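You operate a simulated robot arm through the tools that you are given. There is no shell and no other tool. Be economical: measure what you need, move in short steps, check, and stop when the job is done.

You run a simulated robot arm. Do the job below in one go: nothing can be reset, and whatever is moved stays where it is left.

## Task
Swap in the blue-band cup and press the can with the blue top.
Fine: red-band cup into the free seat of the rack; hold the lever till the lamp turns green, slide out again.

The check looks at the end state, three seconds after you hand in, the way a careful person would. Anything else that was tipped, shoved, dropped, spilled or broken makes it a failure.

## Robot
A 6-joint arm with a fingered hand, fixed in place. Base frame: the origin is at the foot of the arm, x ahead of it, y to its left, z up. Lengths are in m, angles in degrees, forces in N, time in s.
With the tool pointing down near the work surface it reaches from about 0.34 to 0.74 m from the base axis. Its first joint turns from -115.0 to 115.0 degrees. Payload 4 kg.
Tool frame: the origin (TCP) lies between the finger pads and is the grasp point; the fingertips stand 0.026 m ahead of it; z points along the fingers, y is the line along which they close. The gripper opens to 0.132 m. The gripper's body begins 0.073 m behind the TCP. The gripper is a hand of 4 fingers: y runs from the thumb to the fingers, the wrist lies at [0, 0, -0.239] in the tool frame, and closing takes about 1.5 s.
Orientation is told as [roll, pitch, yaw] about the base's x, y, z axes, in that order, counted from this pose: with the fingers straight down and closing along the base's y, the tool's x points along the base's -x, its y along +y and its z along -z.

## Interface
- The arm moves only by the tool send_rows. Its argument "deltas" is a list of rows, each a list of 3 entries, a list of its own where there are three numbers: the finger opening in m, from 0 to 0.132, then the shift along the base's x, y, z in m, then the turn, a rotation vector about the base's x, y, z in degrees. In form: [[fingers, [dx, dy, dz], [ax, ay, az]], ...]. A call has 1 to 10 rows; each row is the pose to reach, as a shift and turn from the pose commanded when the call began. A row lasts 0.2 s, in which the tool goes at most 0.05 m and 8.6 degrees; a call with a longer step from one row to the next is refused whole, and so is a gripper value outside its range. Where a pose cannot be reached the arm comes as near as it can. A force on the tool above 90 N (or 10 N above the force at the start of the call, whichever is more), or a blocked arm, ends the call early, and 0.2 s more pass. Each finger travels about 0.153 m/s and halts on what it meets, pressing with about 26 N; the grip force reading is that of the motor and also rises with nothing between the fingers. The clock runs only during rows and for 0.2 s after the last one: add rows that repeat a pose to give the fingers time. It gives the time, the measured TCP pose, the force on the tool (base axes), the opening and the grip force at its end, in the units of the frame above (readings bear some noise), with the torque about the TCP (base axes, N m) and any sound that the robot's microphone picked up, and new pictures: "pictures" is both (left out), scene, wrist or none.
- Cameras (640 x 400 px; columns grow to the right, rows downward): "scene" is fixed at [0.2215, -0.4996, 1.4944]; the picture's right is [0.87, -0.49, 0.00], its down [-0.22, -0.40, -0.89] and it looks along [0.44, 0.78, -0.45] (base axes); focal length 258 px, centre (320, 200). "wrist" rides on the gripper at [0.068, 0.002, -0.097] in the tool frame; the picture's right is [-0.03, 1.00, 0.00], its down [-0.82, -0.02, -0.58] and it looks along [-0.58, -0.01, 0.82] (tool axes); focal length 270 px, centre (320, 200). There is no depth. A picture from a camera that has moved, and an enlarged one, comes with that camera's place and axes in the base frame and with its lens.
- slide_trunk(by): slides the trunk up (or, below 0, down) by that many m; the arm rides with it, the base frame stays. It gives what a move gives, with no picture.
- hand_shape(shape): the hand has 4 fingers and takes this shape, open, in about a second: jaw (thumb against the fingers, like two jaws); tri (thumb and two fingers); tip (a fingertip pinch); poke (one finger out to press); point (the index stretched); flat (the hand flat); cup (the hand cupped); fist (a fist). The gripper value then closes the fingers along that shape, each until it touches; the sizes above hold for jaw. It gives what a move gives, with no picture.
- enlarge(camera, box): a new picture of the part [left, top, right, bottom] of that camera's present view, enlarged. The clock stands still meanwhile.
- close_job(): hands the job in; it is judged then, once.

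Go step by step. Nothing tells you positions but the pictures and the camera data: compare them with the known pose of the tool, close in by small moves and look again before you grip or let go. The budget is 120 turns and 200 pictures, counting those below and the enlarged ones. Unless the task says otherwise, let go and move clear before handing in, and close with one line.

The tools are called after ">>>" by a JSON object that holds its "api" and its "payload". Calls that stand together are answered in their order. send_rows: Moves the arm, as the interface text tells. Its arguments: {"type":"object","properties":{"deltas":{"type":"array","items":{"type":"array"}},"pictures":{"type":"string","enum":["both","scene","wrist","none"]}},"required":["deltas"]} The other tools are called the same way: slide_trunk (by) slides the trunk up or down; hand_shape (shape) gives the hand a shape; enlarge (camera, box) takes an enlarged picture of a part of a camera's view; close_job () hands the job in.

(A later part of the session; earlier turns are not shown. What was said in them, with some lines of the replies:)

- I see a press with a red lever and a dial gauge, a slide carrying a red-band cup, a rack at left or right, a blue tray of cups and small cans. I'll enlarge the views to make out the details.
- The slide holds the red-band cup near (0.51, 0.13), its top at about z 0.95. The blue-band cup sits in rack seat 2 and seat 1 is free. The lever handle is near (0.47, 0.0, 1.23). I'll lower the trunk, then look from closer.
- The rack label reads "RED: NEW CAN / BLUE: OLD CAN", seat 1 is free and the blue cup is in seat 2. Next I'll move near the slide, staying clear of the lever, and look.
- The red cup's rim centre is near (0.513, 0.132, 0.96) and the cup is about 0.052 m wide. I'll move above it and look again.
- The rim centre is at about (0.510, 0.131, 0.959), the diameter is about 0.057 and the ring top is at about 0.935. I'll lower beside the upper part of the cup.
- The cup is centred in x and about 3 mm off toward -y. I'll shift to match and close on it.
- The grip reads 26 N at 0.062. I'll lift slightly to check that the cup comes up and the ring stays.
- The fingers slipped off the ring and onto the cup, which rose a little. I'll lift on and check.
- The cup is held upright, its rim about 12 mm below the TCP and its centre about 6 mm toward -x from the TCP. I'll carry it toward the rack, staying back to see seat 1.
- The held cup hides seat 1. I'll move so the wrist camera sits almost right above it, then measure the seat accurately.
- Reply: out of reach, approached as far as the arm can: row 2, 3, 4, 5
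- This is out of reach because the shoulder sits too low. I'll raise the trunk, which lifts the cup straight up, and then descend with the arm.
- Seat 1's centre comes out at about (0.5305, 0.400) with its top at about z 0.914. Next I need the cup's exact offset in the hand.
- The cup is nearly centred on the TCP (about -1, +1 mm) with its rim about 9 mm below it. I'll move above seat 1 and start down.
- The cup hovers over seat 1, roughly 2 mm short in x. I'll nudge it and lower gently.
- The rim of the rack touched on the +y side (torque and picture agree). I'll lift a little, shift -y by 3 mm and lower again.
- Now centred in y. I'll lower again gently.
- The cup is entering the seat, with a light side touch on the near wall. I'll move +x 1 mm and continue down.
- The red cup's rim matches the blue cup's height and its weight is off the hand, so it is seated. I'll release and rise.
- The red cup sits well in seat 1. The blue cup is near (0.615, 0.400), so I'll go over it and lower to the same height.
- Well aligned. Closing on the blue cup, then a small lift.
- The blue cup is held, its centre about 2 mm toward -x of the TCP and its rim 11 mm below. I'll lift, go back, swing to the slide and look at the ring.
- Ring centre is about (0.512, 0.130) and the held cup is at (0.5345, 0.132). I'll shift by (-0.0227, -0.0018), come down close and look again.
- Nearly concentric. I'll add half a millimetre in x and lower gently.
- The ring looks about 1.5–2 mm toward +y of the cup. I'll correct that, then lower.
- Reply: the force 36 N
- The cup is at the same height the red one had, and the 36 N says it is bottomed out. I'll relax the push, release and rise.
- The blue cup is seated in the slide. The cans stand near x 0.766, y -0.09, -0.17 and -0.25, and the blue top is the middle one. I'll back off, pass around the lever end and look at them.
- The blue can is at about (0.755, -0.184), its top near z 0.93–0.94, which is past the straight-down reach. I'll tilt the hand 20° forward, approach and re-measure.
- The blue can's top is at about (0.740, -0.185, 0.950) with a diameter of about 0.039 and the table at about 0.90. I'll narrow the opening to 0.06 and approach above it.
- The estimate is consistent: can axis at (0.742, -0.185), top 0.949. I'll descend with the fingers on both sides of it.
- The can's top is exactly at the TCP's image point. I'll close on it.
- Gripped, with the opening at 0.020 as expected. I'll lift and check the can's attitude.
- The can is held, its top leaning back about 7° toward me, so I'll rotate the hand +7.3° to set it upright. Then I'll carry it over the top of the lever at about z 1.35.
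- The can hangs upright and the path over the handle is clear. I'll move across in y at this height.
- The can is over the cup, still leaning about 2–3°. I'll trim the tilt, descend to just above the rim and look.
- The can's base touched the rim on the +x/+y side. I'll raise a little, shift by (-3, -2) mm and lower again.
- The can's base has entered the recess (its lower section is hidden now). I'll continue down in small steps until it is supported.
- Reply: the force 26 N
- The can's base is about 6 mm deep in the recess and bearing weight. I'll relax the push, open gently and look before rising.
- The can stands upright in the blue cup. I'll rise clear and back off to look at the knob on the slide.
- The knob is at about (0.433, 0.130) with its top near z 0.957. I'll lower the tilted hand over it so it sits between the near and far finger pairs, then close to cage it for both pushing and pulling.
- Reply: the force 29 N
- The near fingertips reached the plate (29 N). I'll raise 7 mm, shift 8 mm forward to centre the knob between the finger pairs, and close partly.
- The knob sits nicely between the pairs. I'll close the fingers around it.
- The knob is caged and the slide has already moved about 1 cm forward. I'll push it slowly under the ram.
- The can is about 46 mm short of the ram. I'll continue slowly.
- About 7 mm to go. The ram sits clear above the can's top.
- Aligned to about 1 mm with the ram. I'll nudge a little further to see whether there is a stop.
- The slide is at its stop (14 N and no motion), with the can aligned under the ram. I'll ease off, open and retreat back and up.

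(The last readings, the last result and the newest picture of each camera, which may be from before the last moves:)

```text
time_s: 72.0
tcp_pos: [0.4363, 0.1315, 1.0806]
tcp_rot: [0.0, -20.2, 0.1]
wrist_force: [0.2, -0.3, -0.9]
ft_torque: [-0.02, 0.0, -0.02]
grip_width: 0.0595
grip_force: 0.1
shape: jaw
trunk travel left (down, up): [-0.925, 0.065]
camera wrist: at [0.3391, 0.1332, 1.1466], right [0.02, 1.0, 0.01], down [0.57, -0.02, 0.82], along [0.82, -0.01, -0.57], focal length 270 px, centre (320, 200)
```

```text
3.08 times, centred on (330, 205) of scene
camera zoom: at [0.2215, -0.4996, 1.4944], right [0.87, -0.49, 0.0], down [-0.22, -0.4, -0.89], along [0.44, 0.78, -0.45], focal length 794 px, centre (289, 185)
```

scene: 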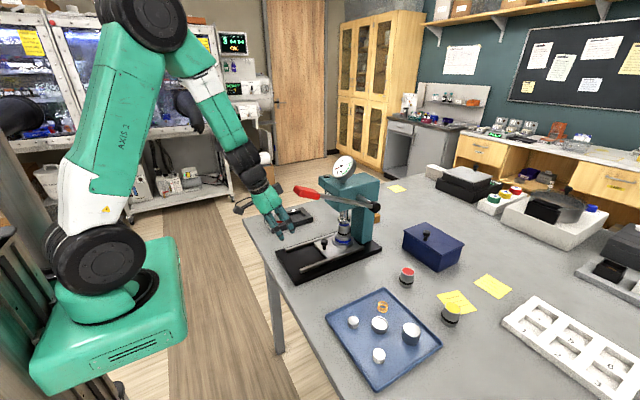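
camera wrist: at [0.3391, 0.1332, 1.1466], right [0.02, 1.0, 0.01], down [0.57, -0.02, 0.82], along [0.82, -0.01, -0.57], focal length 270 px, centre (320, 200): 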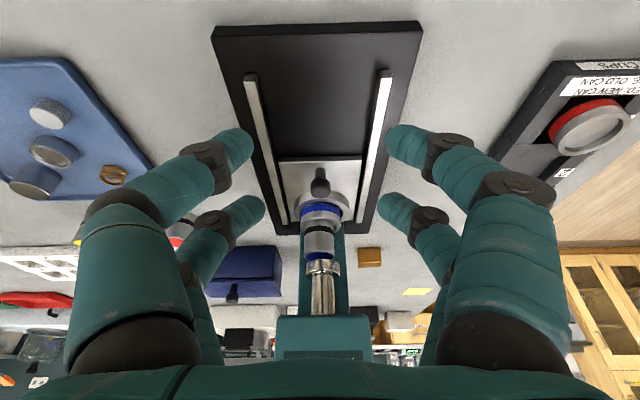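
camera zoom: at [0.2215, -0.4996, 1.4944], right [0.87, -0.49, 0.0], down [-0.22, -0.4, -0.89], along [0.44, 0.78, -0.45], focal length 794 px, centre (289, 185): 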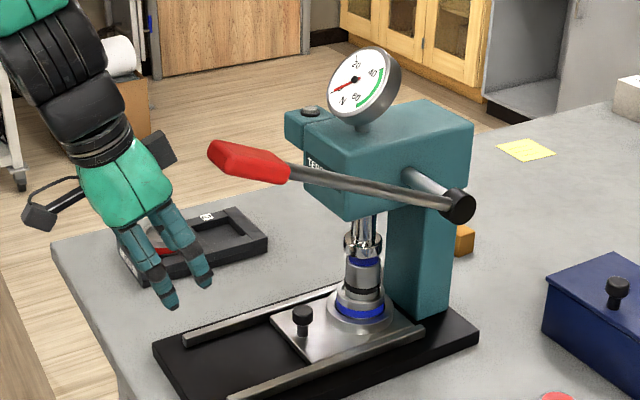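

The slide stands in and the gauge reads 0. Next comes the lever: I'll rise, set the hand vertical with fingers closed, and move over the red handle at about (0.463, 0.006, 1.24).

>>> {"api": "send_rows", "payload": {"deltas": [[0.04, [-0.01, 0, 0.045], [0, 5, 0]], [0.02, [-0.01, 0, 0.09], [0, 12, 0]], [0.0, [-0.01, 0, 0.135], [0, 20, 0]], [0.0, [-0.01, 0, 0.18], [0, 20, 0]], [0.0, [-0.01, 0, 0.225], [0, 20, 0]], [0.0, [0.0, -0.03, 0.255], [0, 20, 0]], [0.0, [0.01, -0.07, 0.265], [0, 20, 0]], [0.0, [0.02, -0.11, 0.265], [0, 20, 0]], [0.0, [0.025, -0.125, 0.265], [0, 20, 0]], [0.0, [0.025, -0.125, 0.265], [0, 20, 0]]]}}

>>> {"api": "enlarge", "payload": {"camera": "scene", "box": [270, 80, 390, 210]}}

```text
time_s: 74.2
tcp_pos: [0.4601, 0.007, 1.3429]
tcp_rot: [0.0, -0.2, 0.0]
wrist_force: [0.2, -0.1, 1.1]
ft_torque: [-0.03, 0.02, 0.0]
grip_width: 0.0
grip_force: 25.9
shape: jaw
trunk travel left (down, up): [-0.925, 0.065]
camera wrist: at [0.3923, 0.0077, 1.4381], right [0.03, 1.0, 0.0], down [0.81, -0.02, 0.58], along [0.58, -0.01, -0.81], focal length 270 px, centre (320, 200)
```

scene: 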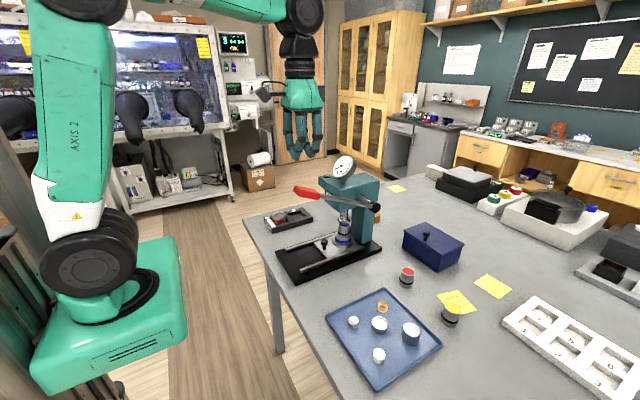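
wrist: 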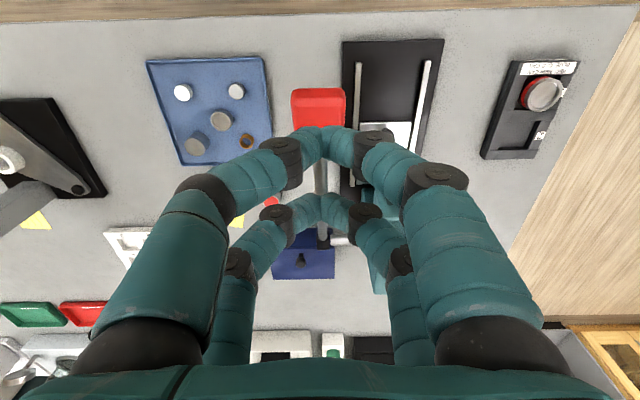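

```text
3.08 times, centred on (330, 145) of scene
camera zoom: at [0.2215, -0.4996, 1.4944], right [0.87, -0.49, 0.0], down [-0.22, -0.4, -0.89], along [0.44, 0.78, -0.45], focal length 794 px, centre (289, 369)
```

zoom: 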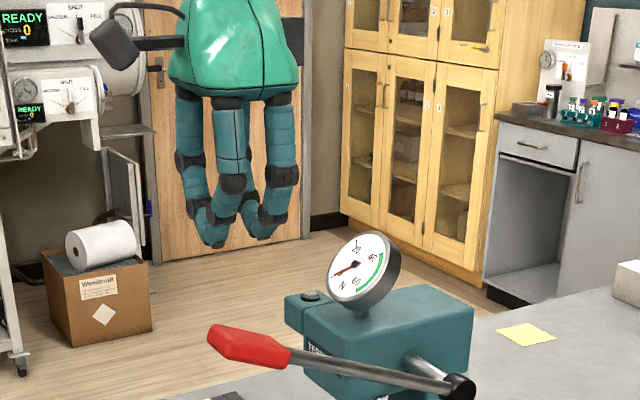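

Centred over the handle. I'll lower to contact in steps.

>>> {"api": "send_rows", "payload": {"deltas": [[0.0, [0, -0.001, -0.025], [0, 0, 0]], [0.0, [0, -0.001, -0.045], [0, 0, 0]], [0.0, [0, -0.001, -0.06], [0, 0, 0]], [0.0, [0, -0.001, -0.07], [0, 0, 0]], [0.0, [0, -0.001, -0.07], [0, 0, 0]]], "pictures": "scene"}}

>>> {"api": "enlarge", "payload": {"camera": "scene", "box": [280, 130, 390, 250]}}

```text
time_s: 75.4
tcp_pos: [0.4592, 0.0056, 1.2731]
tcp_rot: [0.0, -0.2, -0.1]
wrist_force: [-1.1, -0.4, 2.8]
ft_torque: [0.03, 0.05, -0.01]
grip_width: 0.0002
grip_force: 26.2
shape: jaw
trunk travel left (down, up): [-0.925, 0.065]
```

scene: 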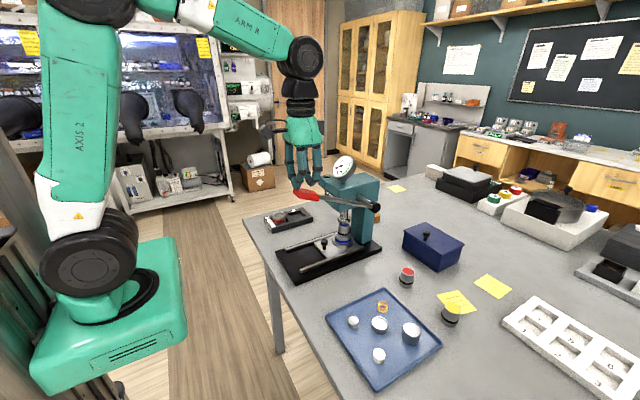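

```text
3.33 times, centred on (335, 190) of scene
camera zoom: at [0.2215, -0.4996, 1.4944], right [0.87, -0.49, 0.0], down [-0.22, -0.4, -0.89], along [0.44, 0.78, -0.45], focal length 860 px, centre (270, 233)
```

zoom: 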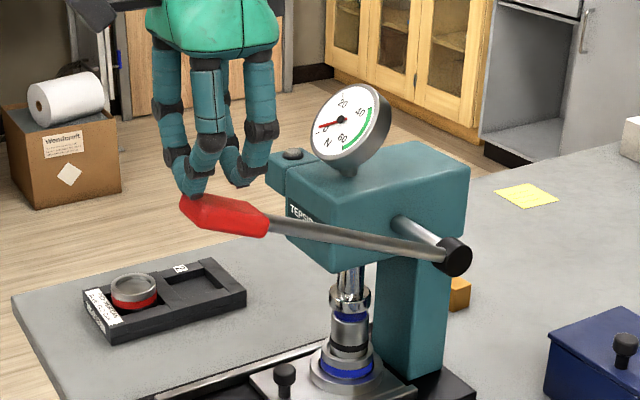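

Contact: the lever is yielding at about 3 N. I'll press on in small steps and watch the gauge and lamp.

>>> {"api": "send_rows", "payload": {"deltas": [[0.0, [0.004, 0, -0.01], [0, 0, 0]], [0.0, [0.004, 0, -0.02], [0, 0, 0]], [0.0, [0.004, 0, -0.03], [0, 0, 0]], [0.0, [0.004, 0, -0.03], [0, 0, 0]]], "pictures": "none"}}

>>> {"api": "enlarge", "payload": {"camera": "scene", "box": [280, 130, 390, 250]}}

```text
time_s: 76.4
tcp_pos: [0.466, 0.003, 1.2425]
tcp_rot: [0.0, -0.1, 0.0]
wrist_force: [1.0, 0.4, 2.3]
ft_torque: [0.02, 0.03, 0.0]
grip_width: 0.0002
grip_force: 25.8
shape: jaw
trunk travel left (down, up): [-0.925, 0.065]
```

```text
3.33 times, centred on (335, 190) of scene
camera zoom: at [0.2215, -0.4996, 1.4944], right [0.87, -0.49, 0.0], down [-0.22, -0.4, -0.89], along [0.44, 0.78, -0.45], focal length 860 px, centre (270, 233)
```

zoom: 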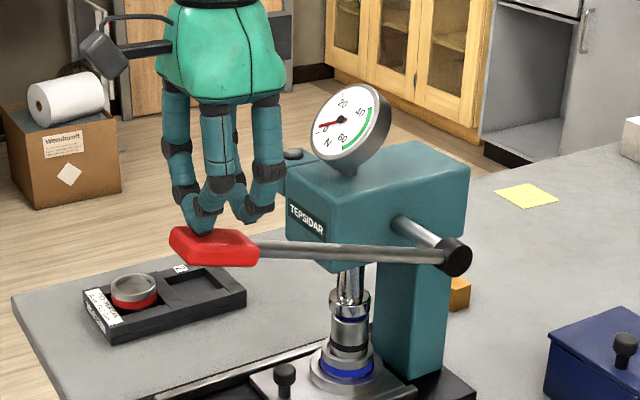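

>>> {"api": "send_rows", "payload": {"deltas": [[0.0, [0, 0.001, -0.008], [0, 0, 0]], [0.0, [0, 0.001, -0.016], [0, 0, 0]], [0.0, [0, 0.001, -0.02], [0, 0, 0]], [0.0, [0, 0.001, -0.02], [0, 0, 0]]], "pictures": "none"}}

>>> {"api": "enlarge", "payload": {"camera": "scene", "box": [280, 130, 390, 250]}}

```text
time_s: 77.4
tcp_pos: [0.4645, 0.0052, 1.2239]
tcp_rot: [0.0, -0.1, 0.0]
wrist_force: [0.3, 0.0, 2.0]
ft_torque: [0.02, 0.03, -0.03]
grip_width: 0.0001
grip_force: 26.2
shape: jaw
trunk travel left (down, up): [-0.925, 0.065]
```

```text
3.33 times, centred on (335, 190) of scene
camera zoom: at [0.2215, -0.4996, 1.4944], right [0.87, -0.49, 0.0], down [-0.22, -0.4, -0.89], along [0.44, 0.78, -0.45], focal length 860 px, centre (270, 233)
```

zoom: 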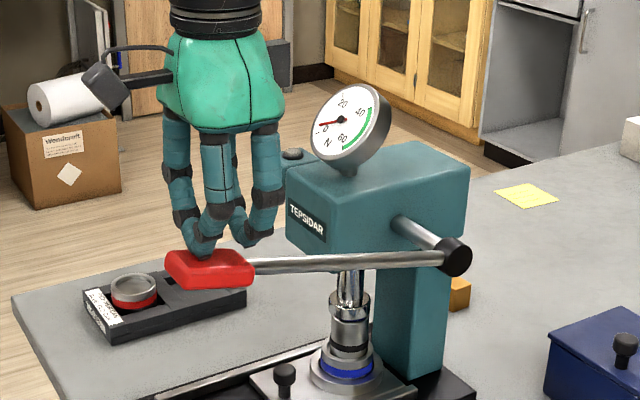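

Now the ram is close to the can, so I'll use smaller steps and zoom in on the gauge.

>>> {"api": "send_rows", "payload": {"deltas": [[0.0, [0, 0, -0.005], [0, 0, 0]], [0.0, [0, 0, -0.01], [0, 0, 0]], [0.0, [0, 0, -0.01], [0, 0, 0]]], "pictures": "none"}}

>>> {"api": "enlarge", "payload": {"camera": "scene", "box": [310, 145, 380, 245]}}

```text
time_s: 78.2
tcp_pos: [0.4648, 0.0053, 1.2146]
tcp_rot: [0.0, -0.1, 0.0]
wrist_force: [0.3, 0.0, 3.0]
ft_torque: [0.01, 0.07, -0.01]
grip_width: 0.0
grip_force: 26.8
shape: jaw
trunk travel left (down, up): [-0.925, 0.065]
```

```text
4.00 times, centred on (345, 195) of scene
camera zoom: at [0.2215, -0.4996, 1.4944], right [0.87, -0.49, 0.0], down [-0.22, -0.4, -0.89], along [0.44, 0.78, -0.45], focal length 1032 px, centre (220, 220)
```

zoom: 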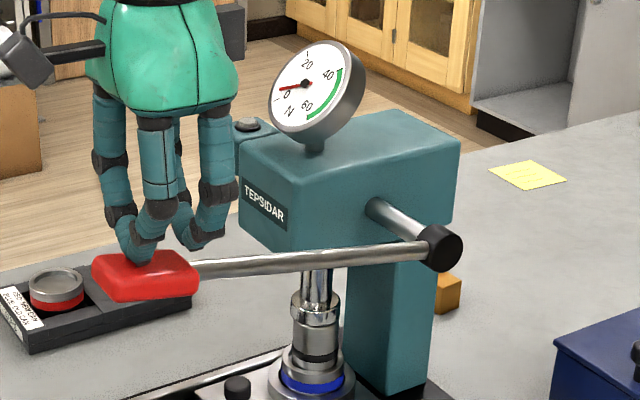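

>>> {"api": "send_rows", "payload": {"deltas": [[0.0, [0, 0, -0.004], [0, 0, 0]], [0.0, [0, 0, -0.007], [0, 0, 0]], [0.0, [0, 0, -0.007], [0, 0, 0]]], "pictures": "none"}}

>>> {"api": "enlarge", "payload": {"camera": "scene", "box": [310, 145, 370, 195]}}

```text
time_s: 79.0
tcp_pos: [0.4651, 0.0039, 1.2078]
tcp_rot: [0.0, -0.2, 0.0]
wrist_force: [0.2, -1.0, 3.6]
ft_torque: [-0.01, 0.11, 0.05]
grip_width: 0.0
grip_force: 25.9
shape: jaw
trunk travel left (down, up): [-0.925, 0.065]
```

```text
8.00 times, centred on (340, 170) of scene
camera zoom: at [0.2215, -0.4996, 1.4944], right [0.87, -0.49, 0.0], down [-0.22, -0.4, -0.89], along [0.44, 0.78, -0.45], focal length 2064 px, centre (160, 440)
```

zoom: 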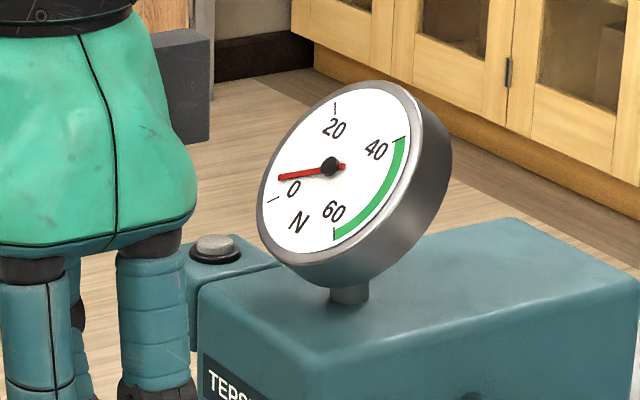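

The needle has begun to move (about 4 N) and the green zone is 40–60 N. I'll continue.

>>> {"api": "send_rows", "payload": {"deltas": [[0.0, [0, 0, -0.005], [0, 0, 0]], [0.0, [0, 0, -0.01], [0, 0, 0]], [0.0, [0, 0, -0.01], [0, 0, 0]]], "pictures": "none"}}

>>> {"api": "enlarge", "payload": {"camera": "scene", "box": [310, 145, 370, 195]}}

```text
time_s: 79.8
tcp_pos: [0.4646, 0.0051, 1.1962]
tcp_rot: [0.1, -0.2, 0.0]
wrist_force: [-1.3, -0.9, 3.8]
ft_torque: [-0.03, 0.11, 0.0]
grip_width: 0.0001
grip_force: 26.5
shape: jaw
trunk travel left (down, up): [-0.925, 0.065]
```

```text
8.00 times, centred on (340, 170) of scene
camera zoom: at [0.2215, -0.4996, 1.4944], right [0.87, -0.49, 0.0], down [-0.22, -0.4, -0.89], along [0.44, 0.78, -0.45], focal length 2064 px, centre (160, 440)
```

zoom: 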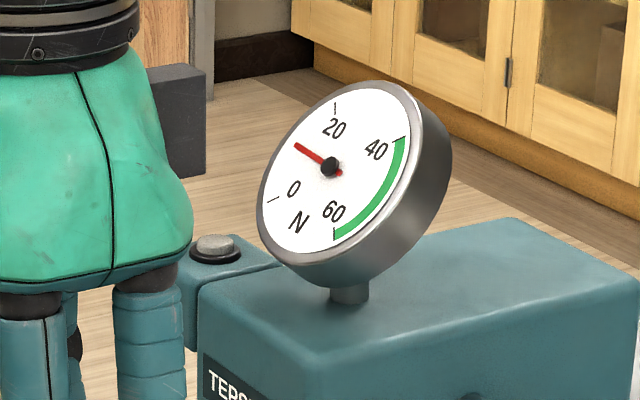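

>>> {"api": "send_rows", "payload": {"deltas": [[0.0, [0, 0, -0.007], [0, 0, 0]], [0.0, [0, 0, -0.014], [0, 0, 0]], [0.0, [0, 0, -0.02], [0, 0, 0]], [0.0, [0, 0, -0.02], [0, 0, 0]]], "pictures": "none"}}

>>> {"api": "enlarge", "payload": {"camera": "scene", "box": [310, 145, 370, 195]}}

```text
time_s: 80.8
tcp_pos: [0.4656, 0.0043, 1.1772]
tcp_rot: [0.0, -0.2, 0.0]
wrist_force: [-1.5, 0.0, 7.4]
ft_torque: [0.06, 0.23, -0.02]
grip_width: 0.0
grip_force: 26.3
shape: jaw
trunk travel left (down, up): [-0.925, 0.065]
```

```text
8.00 times, centred on (340, 170) of scene
camera zoom: at [0.2215, -0.4996, 1.4944], right [0.87, -0.49, 0.0], down [-0.22, -0.4, -0.89], along [0.44, 0.78, -0.45], focal length 2064 px, centre (160, 440)
```

zoom: 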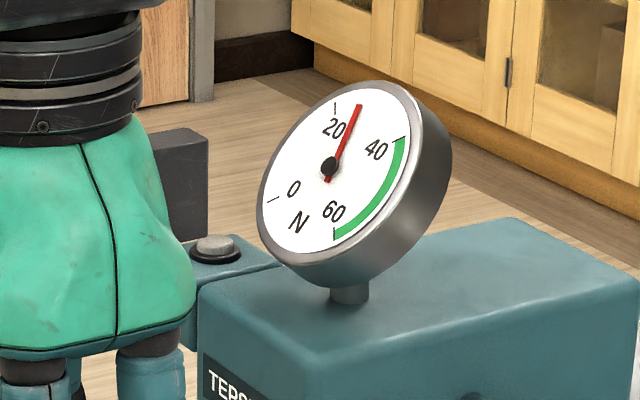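

About 25 N. I need roughly double that, so I'll press 22 mm more, gently.

>>> {"api": "send_rows", "payload": {"deltas": [[0.0, [0, 0, -0.007], [0, 0, 0]], [0.0, [0, 0, -0.014], [0, 0, 0]], [0.0, [0, 0, -0.022], [0, 0, 0]], [0.0, [0, 0, -0.022], [0, 0, 0]]], "pictures": "none"}}

>>> {"api": "enlarge", "payload": {"camera": "scene", "box": [290, 145, 380, 240]}}

```text
time_s: 81.8
tcp_pos: [0.4642, 0.0043, 1.1552]
tcp_rot: [0.0, -0.2, -0.1]
wrist_force: [-3.2, 2.7, 10.3]
ft_torque: [0.08, 0.19, -0.04]
grip_width: 0.0
grip_force: 26.3
shape: jaw
trunk travel left (down, up): [-0.925, 0.065]
```

```text
4.21 times, centred on (335, 192) of scene
camera zoom: at [0.2215, -0.4996, 1.4944], right [0.87, -0.49, 0.0], down [-0.22, -0.4, -0.89], along [0.44, 0.78, -0.45], focal length 1086 px, centre (257, 232)
```

zoom: 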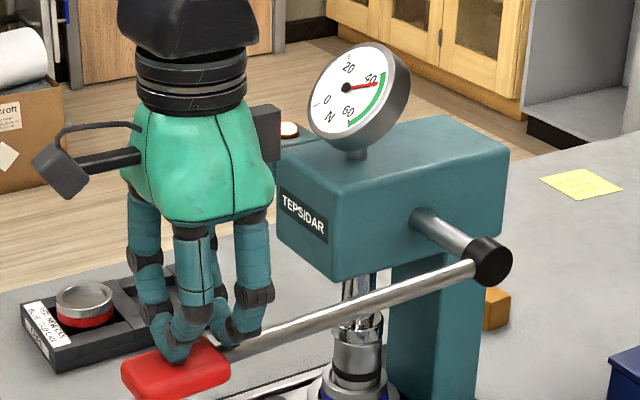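

Just inside green (about 43 N), and the lamp looks pale. I'll press 5 mm more to sit mid-zone and hold.

>>> {"api": "send_rows", "payload": {"deltas": [[0.0, [0, 0, -0.003], [0, 0, 0]], [0.0, [0, 0, -0.005], [0, 0, 0]], [0.0, [0, 0, -0.005], [0, 0, 0]]], "pictures": "none"}}

>>> {"api": "enlarge", "payload": {"camera": "scene", "box": [310, 145, 370, 195]}}

```text
time_s: 82.6
tcp_pos: [0.4639, 0.0051, 1.1503]
tcp_rot: [0.0, -0.4, 0.0]
wrist_force: [-0.6, -2.2, 12.9]
ft_torque: [-0.06, 0.2, 0.04]
grip_width: 0.0
grip_force: 25.9
shape: jaw
trunk travel left (down, up): [-0.925, 0.065]
```

```text
8.00 times, centred on (340, 170) of scene
camera zoom: at [0.2215, -0.4996, 1.4944], right [0.87, -0.49, 0.0], down [-0.22, -0.4, -0.89], along [0.44, 0.78, -0.45], focal length 2064 px, centre (160, 440)
```

zoom: 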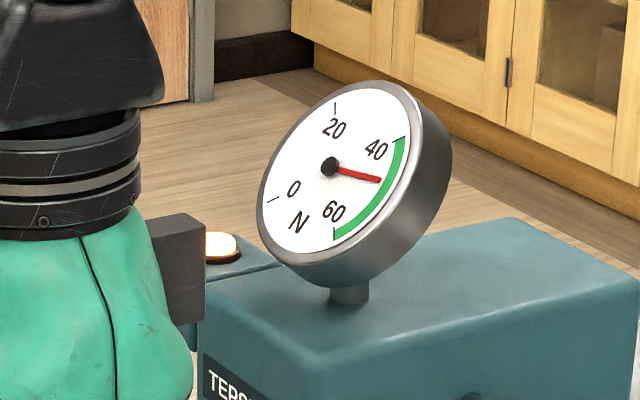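

About 47 N: mid-green with the lamp lit amber-white. I'll hold here.

>>> {"api": "send_rows", "payload": {"deltas": [[0.0, [0, 0, 0], [0, 0, 0]], [0.0, [0, 0, 0], [0, 0, 0]], [0.0, [0, 0, 0], [0, 0, 0]], [0.0, [0, 0, 0], [0, 0, 0]], [0.0, [0, 0, 0], [0, 0, 0]]], "pictures": "none"}}

>>> {"api": "enlarge", "payload": {"camera": "scene", "box": [310, 145, 370, 195]}}

```text
time_s: 83.8
tcp_pos: [0.4647, 0.0046, 1.1493]
tcp_rot: [0.0, -0.3, 0.1]
wrist_force: [-0.7, -1.7, 12.0]
ft_torque: [-0.08, 0.18, 0.02]
grip_width: 0.0
grip_force: 25.8
shape: jaw
trunk travel left (down, up): [-0.925, 0.065]
```

```text
8.00 times, centred on (340, 170) of scene
camera zoom: at [0.2215, -0.4996, 1.4944], right [0.87, -0.49, 0.0], down [-0.22, -0.4, -0.89], along [0.44, 0.78, -0.45], focal length 2064 px, centre (160, 440)
```

zoom: 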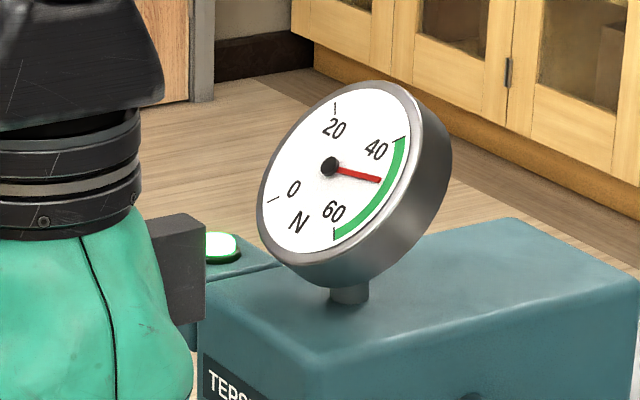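

The lamp is green. I'll let the lever up slowly.

>>> {"api": "send_rows", "payload": {"deltas": [[0.0, [0, 0, 0.012], [0, 0, 0]], [0.0, [0, 0, 0.026], [0, 0, 0]], [0.0, [0, 0, 0.04], [0, 0, 0]], [0.0, [0, 0, 0.054], [0, 0, 0]], [0.0, [0, 0, 0.068], [0, 0, 0]], [0.0, [0, 0, 0.082], [0, 0, 0]], [0.0, [0, 0, 0.096], [0, 0, 0]], [0.0, [0, 0, 0.112], [0, 0, 0]], [0.0, [0, 0, 0.13], [0, 0, 0]], [0.0, [0, 0, 0.15], [0, 0, 0]]], "pictures": "none"}}

>>> {"api": "enlarge", "payload": {"camera": "scene", "box": [270, 130, 390, 260]}}

```text
time_s: 86.0
tcp_pos: [0.4649, 0.006, 1.3013]
tcp_rot: [0.0, -0.1, 0.1]
wrist_force: [1.6, -1.1, -0.1]
ft_torque: [0.02, -0.02, 0.02]
grip_width: 0.0
grip_force: 26.1
shape: jaw
trunk travel left (down, up): [-0.925, 0.065]
```

```text
3.08 times, centred on (330, 195) of scene
camera zoom: at [0.2215, -0.4996, 1.4944], right [0.87, -0.49, 0.0], down [-0.22, -0.4, -0.89], along [0.44, 0.78, -0.45], focal length 794 px, centre (289, 215)
```

zoom: 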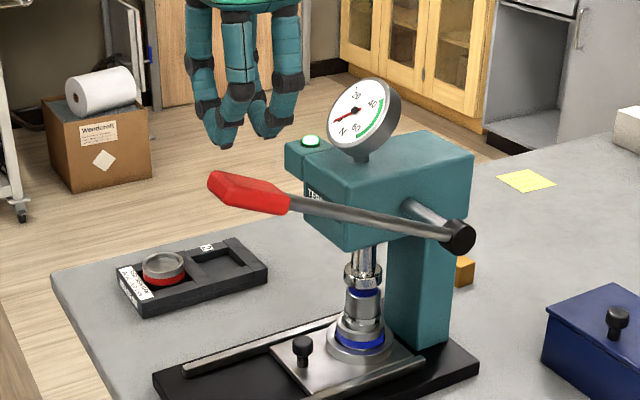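

The lamp stays green, the lever is back up and the gauge reads 0. I'll go back around to the knob the way I came.

>>> {"api": "send_rows", "payload": {"deltas": [[0.0, [-0.005, 0, 0.04], [0, 0, 0]], [0.0, [-0.01, 0.03, 0.043], [0, 0, 0]], [0.0, [-0.02, 0.075, 0.043], [0, 0, 0]], [0.0, [-0.035, 0.115, 0.03], [0, 0, 0]], [0.0, [-0.038, 0.1255, -0.01], [0, 0, 0]], [0.0, [-0.038, 0.1255, -0.055], [0, 0, 0]], [0.0, [-0.038, 0.1255, -0.1], [0, -5, 0]], [0.02, [-0.038, 0.1255, -0.145], [0, -12, 0]], [0.04, [-0.035, 0.1255, -0.185], [0, -20, 0]], [0.06, [-0.0286, 0.1255, -0.2207], [0, -20, 0]]], "pictures": "none"}}

>>> {"api": "send_rows", "payload": {"deltas": [[0.06, [0, 0, 0], [0, 0, 0]], [0.06, [0.04, 0, 0], [0, 0, 0]], [0.06, [0.085, 0, -0.005], [0, 0, 0]], [0.06, [0.115, 0, -0.025], [0, 0, 0]], [0.06, [0.115, 0, -0.025], [0, 0, 0]]]}}

>>> {"api": "enlarge", "payload": {"camera": "wrist", "box": [220, 80, 420, 260]}}

>>> {"api": "enlarge", "payload": {"camera": "scene", "box": [280, 190, 370, 280]}}

```text
time_s: 88.2
tcp_pos: [0.437, 0.131, 1.0773]
tcp_rot: [0.1, -20.1, -0.2]
wrist_force: [0.7, 0.1, -0.1]
ft_torque: [0.03, 0.03, -0.01]
grip_width: 0.0594
grip_force: 0.1
shape: jaw
trunk travel left (down, up): [-0.925, 0.065]
```

```text
time_s: 89.4
tcp_pos: [0.5538, 0.1294, 1.0562]
tcp_rot: [0.0, -20.2, 0.0]
wrist_force: [-0.4, -0.6, 0.0]
ft_torque: [0.04, 0.01, -0.01]
grip_width: 0.0598
grip_force: 0.1
shape: jaw
trunk travel left (down, up): [-0.925, 0.065]
camera wrist: at [0.4563, 0.1314, 1.1221], right [0.02, 1.0, 0.01], down [0.57, -0.02, 0.82], along [0.82, -0.01, -0.57], focal length 270 px, centre (320, 200)
```

scene: 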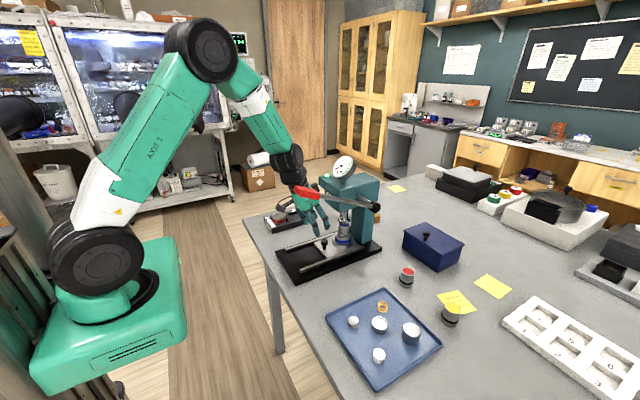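
wrist: 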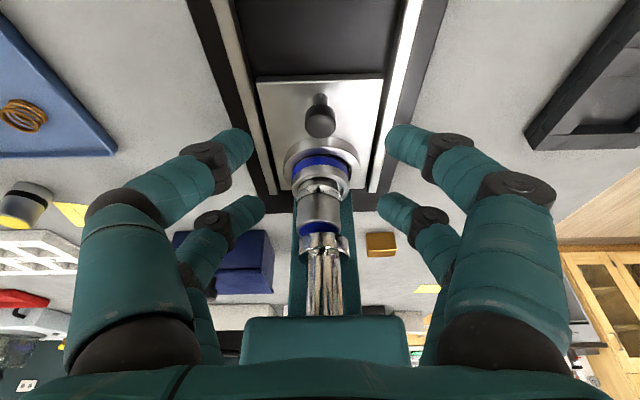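

```text
2.22 times, centred on (320, 170) of wrist
camera zoom: at [0.4563, 0.1314, 1.1221], right [0.02, 1.0, 0.01], down [0.57, -0.02, 0.82], along [0.82, -0.01, -0.57], focal length 601 px, centre (320, 267)
```

zoom: 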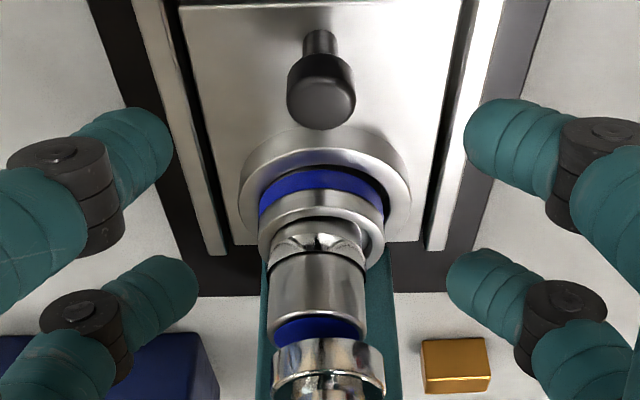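

```text
4.44 times, centred on (325, 235) of scene
camera zoom: at [0.2215, -0.4996, 1.4944], right [0.87, -0.49, 0.0], down [-0.22, -0.4, -0.89], along [0.44, 0.78, -0.45], focal length 1147 px, centre (298, 44)
```

zoom: 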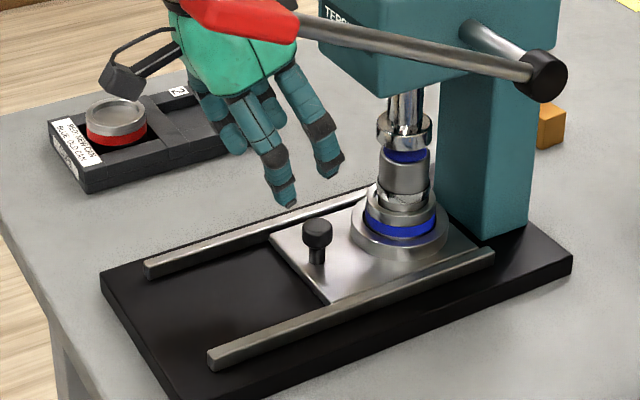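

The can has visibly changed (crimped band). I'll lower over the knob as before and close the cage.

>>> {"api": "send_rows", "payload": {"deltas": [[0.06, [0.015, 0.001, -0.03], [0, 0, 0]], [0.06, [0.027, 0.001, -0.06], [0, 0, 0]], [0.05, [0.033, 0.001, -0.08], [0, 0, 0]], [0.04, [0.034, 0.001, -0.086], [0, 0, 0]], [0.035, [0.034, 0.001, -0.086], [0, 0, 0]], [0.035, [0.034, 0.001, -0.086], [0, 0, 0]]], "pictures": "none"}}

>>> {"api": "enlarge", "payload": {"camera": "wrist", "box": [220, 100, 420, 260]}}

```text
time_s: 90.8
tcp_pos: [0.5858, 0.1313, 0.969]
tcp_rot: [0.1, -20.3, 0.0]
wrist_force: [0.4, 0.1, 0.1]
ft_torque: [0.0, -0.01, 0.0]
grip_width: 0.0354
grip_force: 0.2
shape: jaw
trunk travel left (down, up): [-0.925, 0.065]
```

```text
2.50 times, centred on (320, 180) of wrist
camera zoom: at [0.4884, 0.1329, 1.0356], right [0.02, 1.0, 0.01], down [0.57, -0.02, 0.82], along [0.82, -0.01, -0.57], focal length 676 px, centre (320, 250)
```

zoom: 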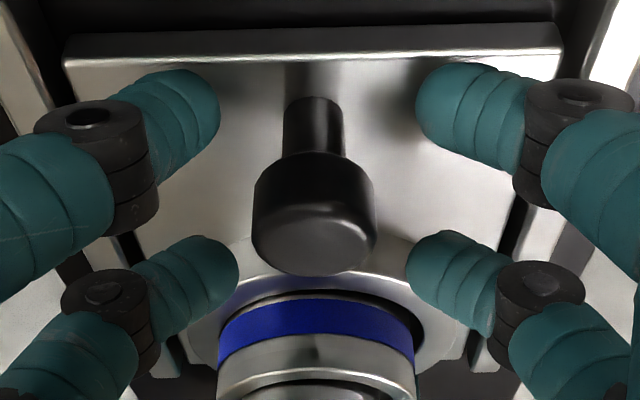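

>>> {"api": "send_rows", "payload": {"deltas": [[0.025, [0.002, 0, 0], [0, 0, 0]], [0.015, [0.002, 0, 0], [0, 0, 0]], [0.0, [0.002, 0, 0], [0, 0, 0]], [0.0, [0.002, 0, 0], [0, 0, 0]], [0.0, [0.002, 0, 0], [0, 0, 0]]], "pictures": "none"}}

>>> {"api": "enlarge", "payload": {"camera": "wrist", "box": [220, 100, 420, 260]}}

>>> {"api": "enlarge", "payload": {"camera": "scene", "box": [290, 180, 380, 270]}}

```text
time_s: 92.0
tcp_pos: [0.5879, 0.1307, 0.9686]
tcp_rot: [0.1, -20.3, 0.0]
wrist_force: [-2.2, 0.3, -4.2]
ft_torque: [0.0, 0.07, 0.0]
grip_width: 0.0001
grip_force: 26.4
shape: jaw
trunk travel left (down, up): [-0.925, 0.065]
```

```text
2.50 times, centred on (320, 180) of wrist
camera zoom: at [0.4901, 0.133, 1.0349], right [0.02, 1.0, 0.01], down [0.57, -0.02, 0.82], along [0.82, -0.01, -0.57], focal length 676 px, centre (320, 250)
```

zoom: 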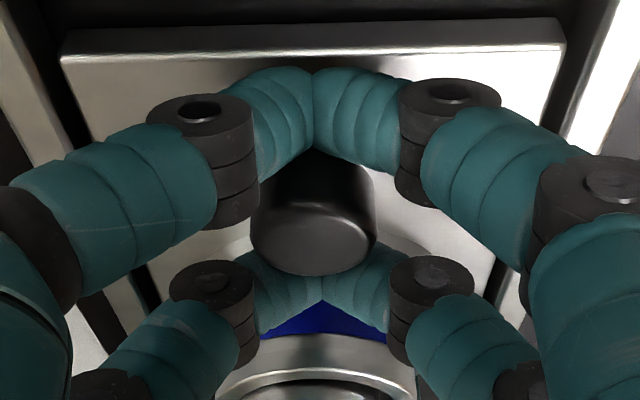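

```text
4.44 times, centred on (335, 225) of scene
camera zoom: at [0.2215, -0.4996, 1.4944], right [0.87, -0.49, 0.0], down [-0.22, -0.4, -0.89], along [0.44, 0.78, -0.45], focal length 1147 px, centre (253, 89)
```

zoom: 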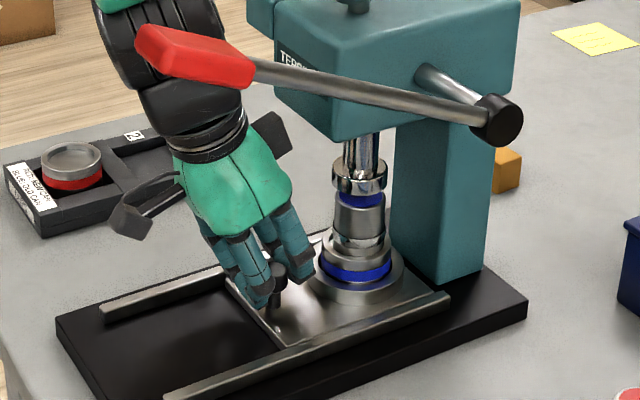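

Caged again. I'll pull the slide out smoothly.

>>> {"api": "send_rows", "payload": {"deltas": [[0.0, [-0.006, 0, 0], [0, 0, 0]], [0.0, [-0.018, 0, 0], [0, 0, 0]], [0.0, [-0.034, 0, 0], [0, 0, 0]], [0.0, [-0.052, 0, 0], [0, 0, 0]], [0.0, [-0.07, 0, 0], [0, 0, 0]], [0.0, [-0.088, 0, 0], [0, 0, 0]], [0.0, [-0.106, 0, 0], [0, 0, 0]], [0.0, [-0.122, 0, 0], [0, 0, 0]], [0.0, [-0.136, 0, 0], [0, 0, 0]], [0.0, [-0.145, 0, 0], [0, 0, 0]]], "pictures": "none"}}

>>> {"api": "enlarge", "payload": {"camera": "scene", "box": [255, 200, 345, 290]}}

```text
time_s: 94.2
tcp_pos: [0.4421, 0.132, 0.9685]
tcp_rot: [0.0, -20.2, 0.0]
wrist_force: [-1.5, -0.7, -0.3]
ft_torque: [-0.02, 0.01, -0.06]
grip_width: 0.0
grip_force: 26.7
shape: jaw
trunk travel left (down, up): [-0.925, 0.065]
```

```text
4.44 times, centred on (300, 245) of scene
camera zoom: at [0.2215, -0.4996, 1.4944], right [0.87, -0.49, 0.0], down [-0.22, -0.4, -0.89], along [0.44, 0.78, -0.45], focal length 1147 px, centre (409, 0)
```

zoom: 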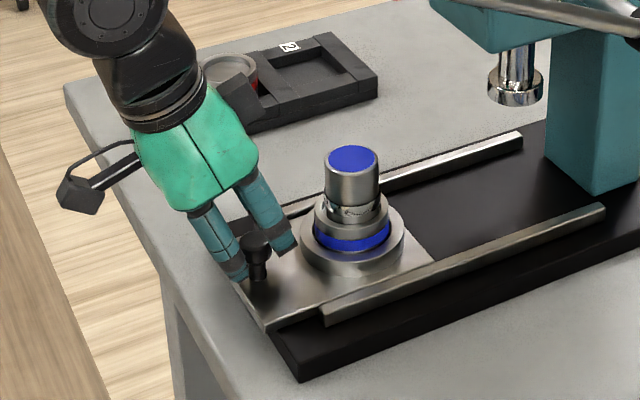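

Sliding well. I'll ease it to the out position, watching for the stop.

>>> {"api": "send_rows", "payload": {"deltas": [[0.0, [-0.006, 0, 0], [0, 0, 0]], [0.0, [-0.012, 0, 0], [0, 0, 0]], [0.0, [-0.015, 0, 0], [0, 0, 0]], [0.0, [-0.015, 0, 0], [0, 0, 0]]], "pictures": "none"}}

>>> {"api": "enlarge", "payload": {"camera": "scene", "box": [255, 200, 345, 290]}}

```text
time_s: 95.2
tcp_pos: [0.4268, 0.1314, 0.9682]
tcp_rot: [0.0, -20.2, 0.0]
wrist_force: [1.1, 0.0, 1.0]
ft_torque: [0.0, 0.0, 0.01]
grip_width: 0.0
grip_force: 26.2
shape: jaw
trunk travel left (down, up): [-0.925, 0.065]
```

```text
4.44 times, centred on (300, 245) of scene
camera zoom: at [0.2215, -0.4996, 1.4944], right [0.87, -0.49, 0.0], down [-0.22, -0.4, -0.89], along [0.44, 0.78, -0.45], focal length 1147 px, centre (409, 0)
```

zoom: 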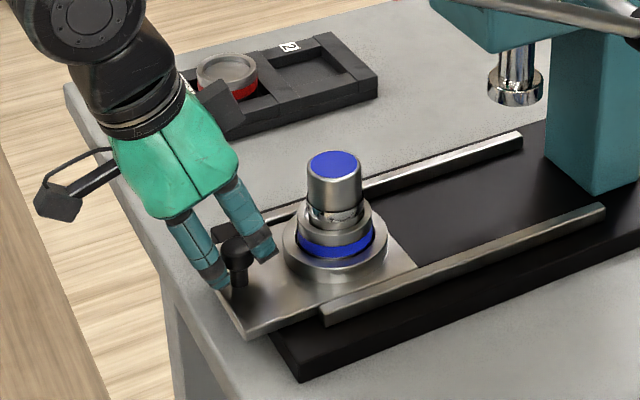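

This matches the original out position. A gentle 4 mm more will confirm whether it is at the stop.

>>> {"api": "send_rows", "payload": {"deltas": [[0.0, [-0.002, 0, 0], [0, 0, 0]], [0.0, [-0.004, 0, 0], [0, 0, 0]], [0.0, [-0.004, 0, 0], [0, 0, 0]]], "pictures": "none"}}

```text
time_s: 96.0
tcp_pos: [0.4241, 0.132, 0.9676]
tcp_rot: [0.1, -20.4, 0.0]
wrist_force: [12.9, -3.2, 0.5]
ft_torque: [-0.04, -0.12, 0.06]
grip_width: 0.0
grip_force: 25.9
shape: jaw
trunk travel left (down, up): [-0.925, 0.065]
```

At the out stop (13 N). I'll ease off, open, and retreat back and up.

>>> {"api": "send_rows", "payload": {"deltas": [[0.0, [0.004, 0, 0], [0, 0, 0]], [0.02, [0.004, 0, 0], [0, 0, 0]], [0.04, [0.004, 0, 0], [0, 0, 0]], [0.06, [0.004, 0, 0], [0, 0, 0]], [0.06, [0.004, 0, 0], [0, 0, 0]], [0.06, [-0.006, 0, 0.03], [0, 0, 0]], [0.06, [-0.02, 0, 0.07], [0, 4, 0]], [0.06, [-0.04, 0, 0.11], [0, 10, 0]], [0.06, [-0.06, 0, 0.15], [0, 18, 0]], [0.06, [-0.06, 0.02, 0.18], [0, 20, 0]]]}}

>>> {"api": "enlarge", "payload": {"camera": "scene", "box": [250, 150, 390, 290]}}

>>> {"api": "enlarge", "payload": {"camera": "scene", "box": [320, 230, 480, 390]}}

```text
time_s: 98.4
tcp_pos: [0.3916, 0.1131, 1.1522]
tcp_rot: [-10.6, -4.4, 11.6]
wrist_force: [0.3, -0.4, -1.1]
ft_torque: [-0.03, 0.0, 0.02]
grip_width: 0.0599
grip_force: 0.0
shape: jaw
out of reach, approached as far as the arm can: row 8
trunk travel left (down, up): [-0.925, 0.065]
stopped in row 10: the arm was blocked; the commanded pose is now the measured one
camera wrist: at [0.3141, 0.1165, 1.2416], right [-0.16, 0.97, -0.18], down [0.74, 0.24, 0.63], along [0.66, -0.03, -0.75], focal length 270 px, centre (320, 200)
```

scene: 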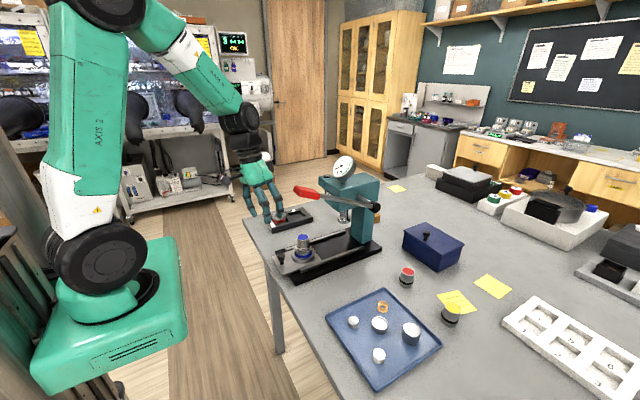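
wrist: 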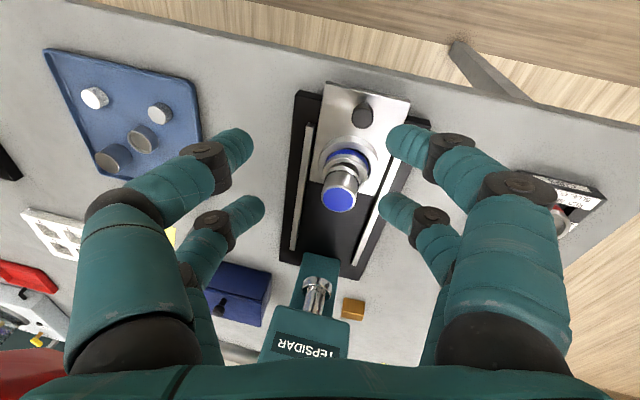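

```text
2.86 times, centred on (320, 220) of scene
camera zoom: at [0.2215, -0.4996, 1.4944], right [0.87, -0.49, 0.0], down [-0.22, -0.4, -0.89], along [0.44, 0.78, -0.45], focal length 737 px, centre (320, 143)
```

zoom: 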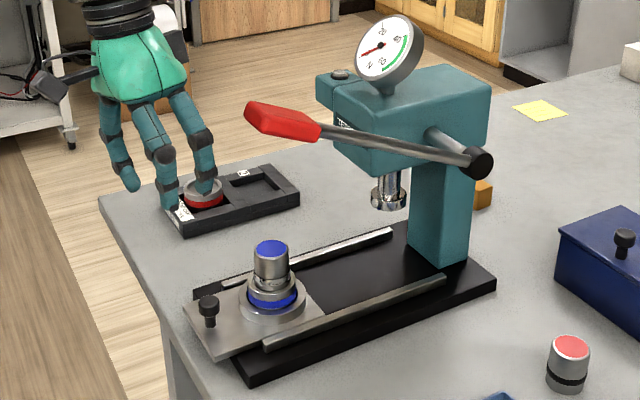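

```text
2.50 times, centred on (400, 310) of scene
camera zoom: at [0.2215, -0.4996, 1.4944], right [0.87, -0.49, 0.0], down [-0.22, -0.4, -0.89], along [0.44, 0.78, -0.45], focal length 645 px, centre (120, -75)
```

zoom: 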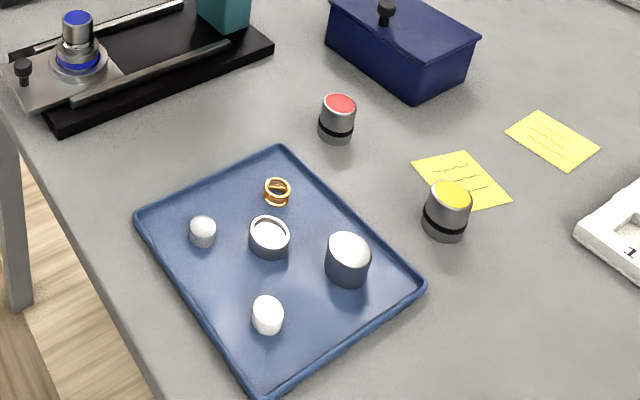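

Everything is in place: the pressed blue-top can is in the blue cup on the slid-out slide, the red cup is in seat 1 and nothing else was touched. The arm only met its own reach limit while retreating, so I'll lift it a little more and look once more.

>>> {"api": "send_rows", "payload": {"deltas": [[0.06, [0.01, 0, 0.03], [0, 0, 0]], [0.06, [0.01, 0, 0.07], [0, 0, 0]], [0.06, [0.01, 0, 0.1], [0, 0, 0]]], "pictures": "none"}}

>>> {"api": "enlarge", "payload": {"camera": "scene", "box": [255, 170, 365, 280]}}

```text
time_s: 99.2
tcp_pos: [0.4009, 0.1119, 1.2535]
tcp_rot: [-10.6, -4.4, 11.6]
wrist_force: [0.0, 0.1, 0.4]
ft_torque: [0.0, 0.0, 0.03]
grip_width: 0.0596
grip_force: 0.1
shape: jaw
trunk travel left (down, up): [-0.925, 0.065]
```

```text
3.64 times, centred on (310, 225) of scene
camera zoom: at [0.2215, -0.4996, 1.4944], right [0.87, -0.49, 0.0], down [-0.22, -0.4, -0.89], along [0.44, 0.78, -0.45], focal length 938 px, centre (356, 109)
```

zoom: 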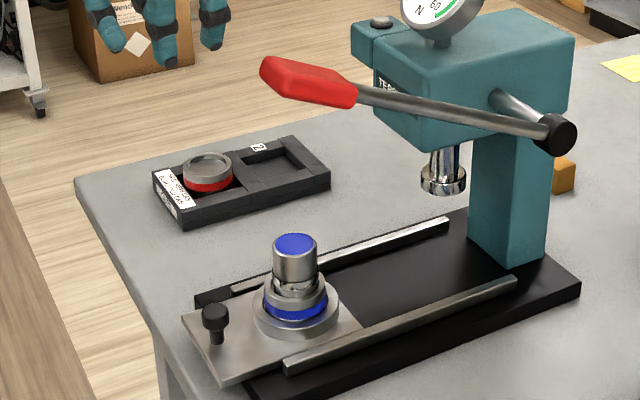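

The red-band cup is in seat 1, and the pressed blue-top can sits in the blue-band cup on the slid-out slide. The lever is up and the hand is clear, so I'm handing in.

>>> {"api": "close_job", "payload": {}}

```text
The job is handed in.
```

The job is handed in: the red-band cup is in the rack's free seat (seat 1), and the blue-top can stands pressed in the blue-band cup. I held the lever at about 47 N until the lamp turned green, then slid out to the stop; the lamp went dark again once the slide was out.
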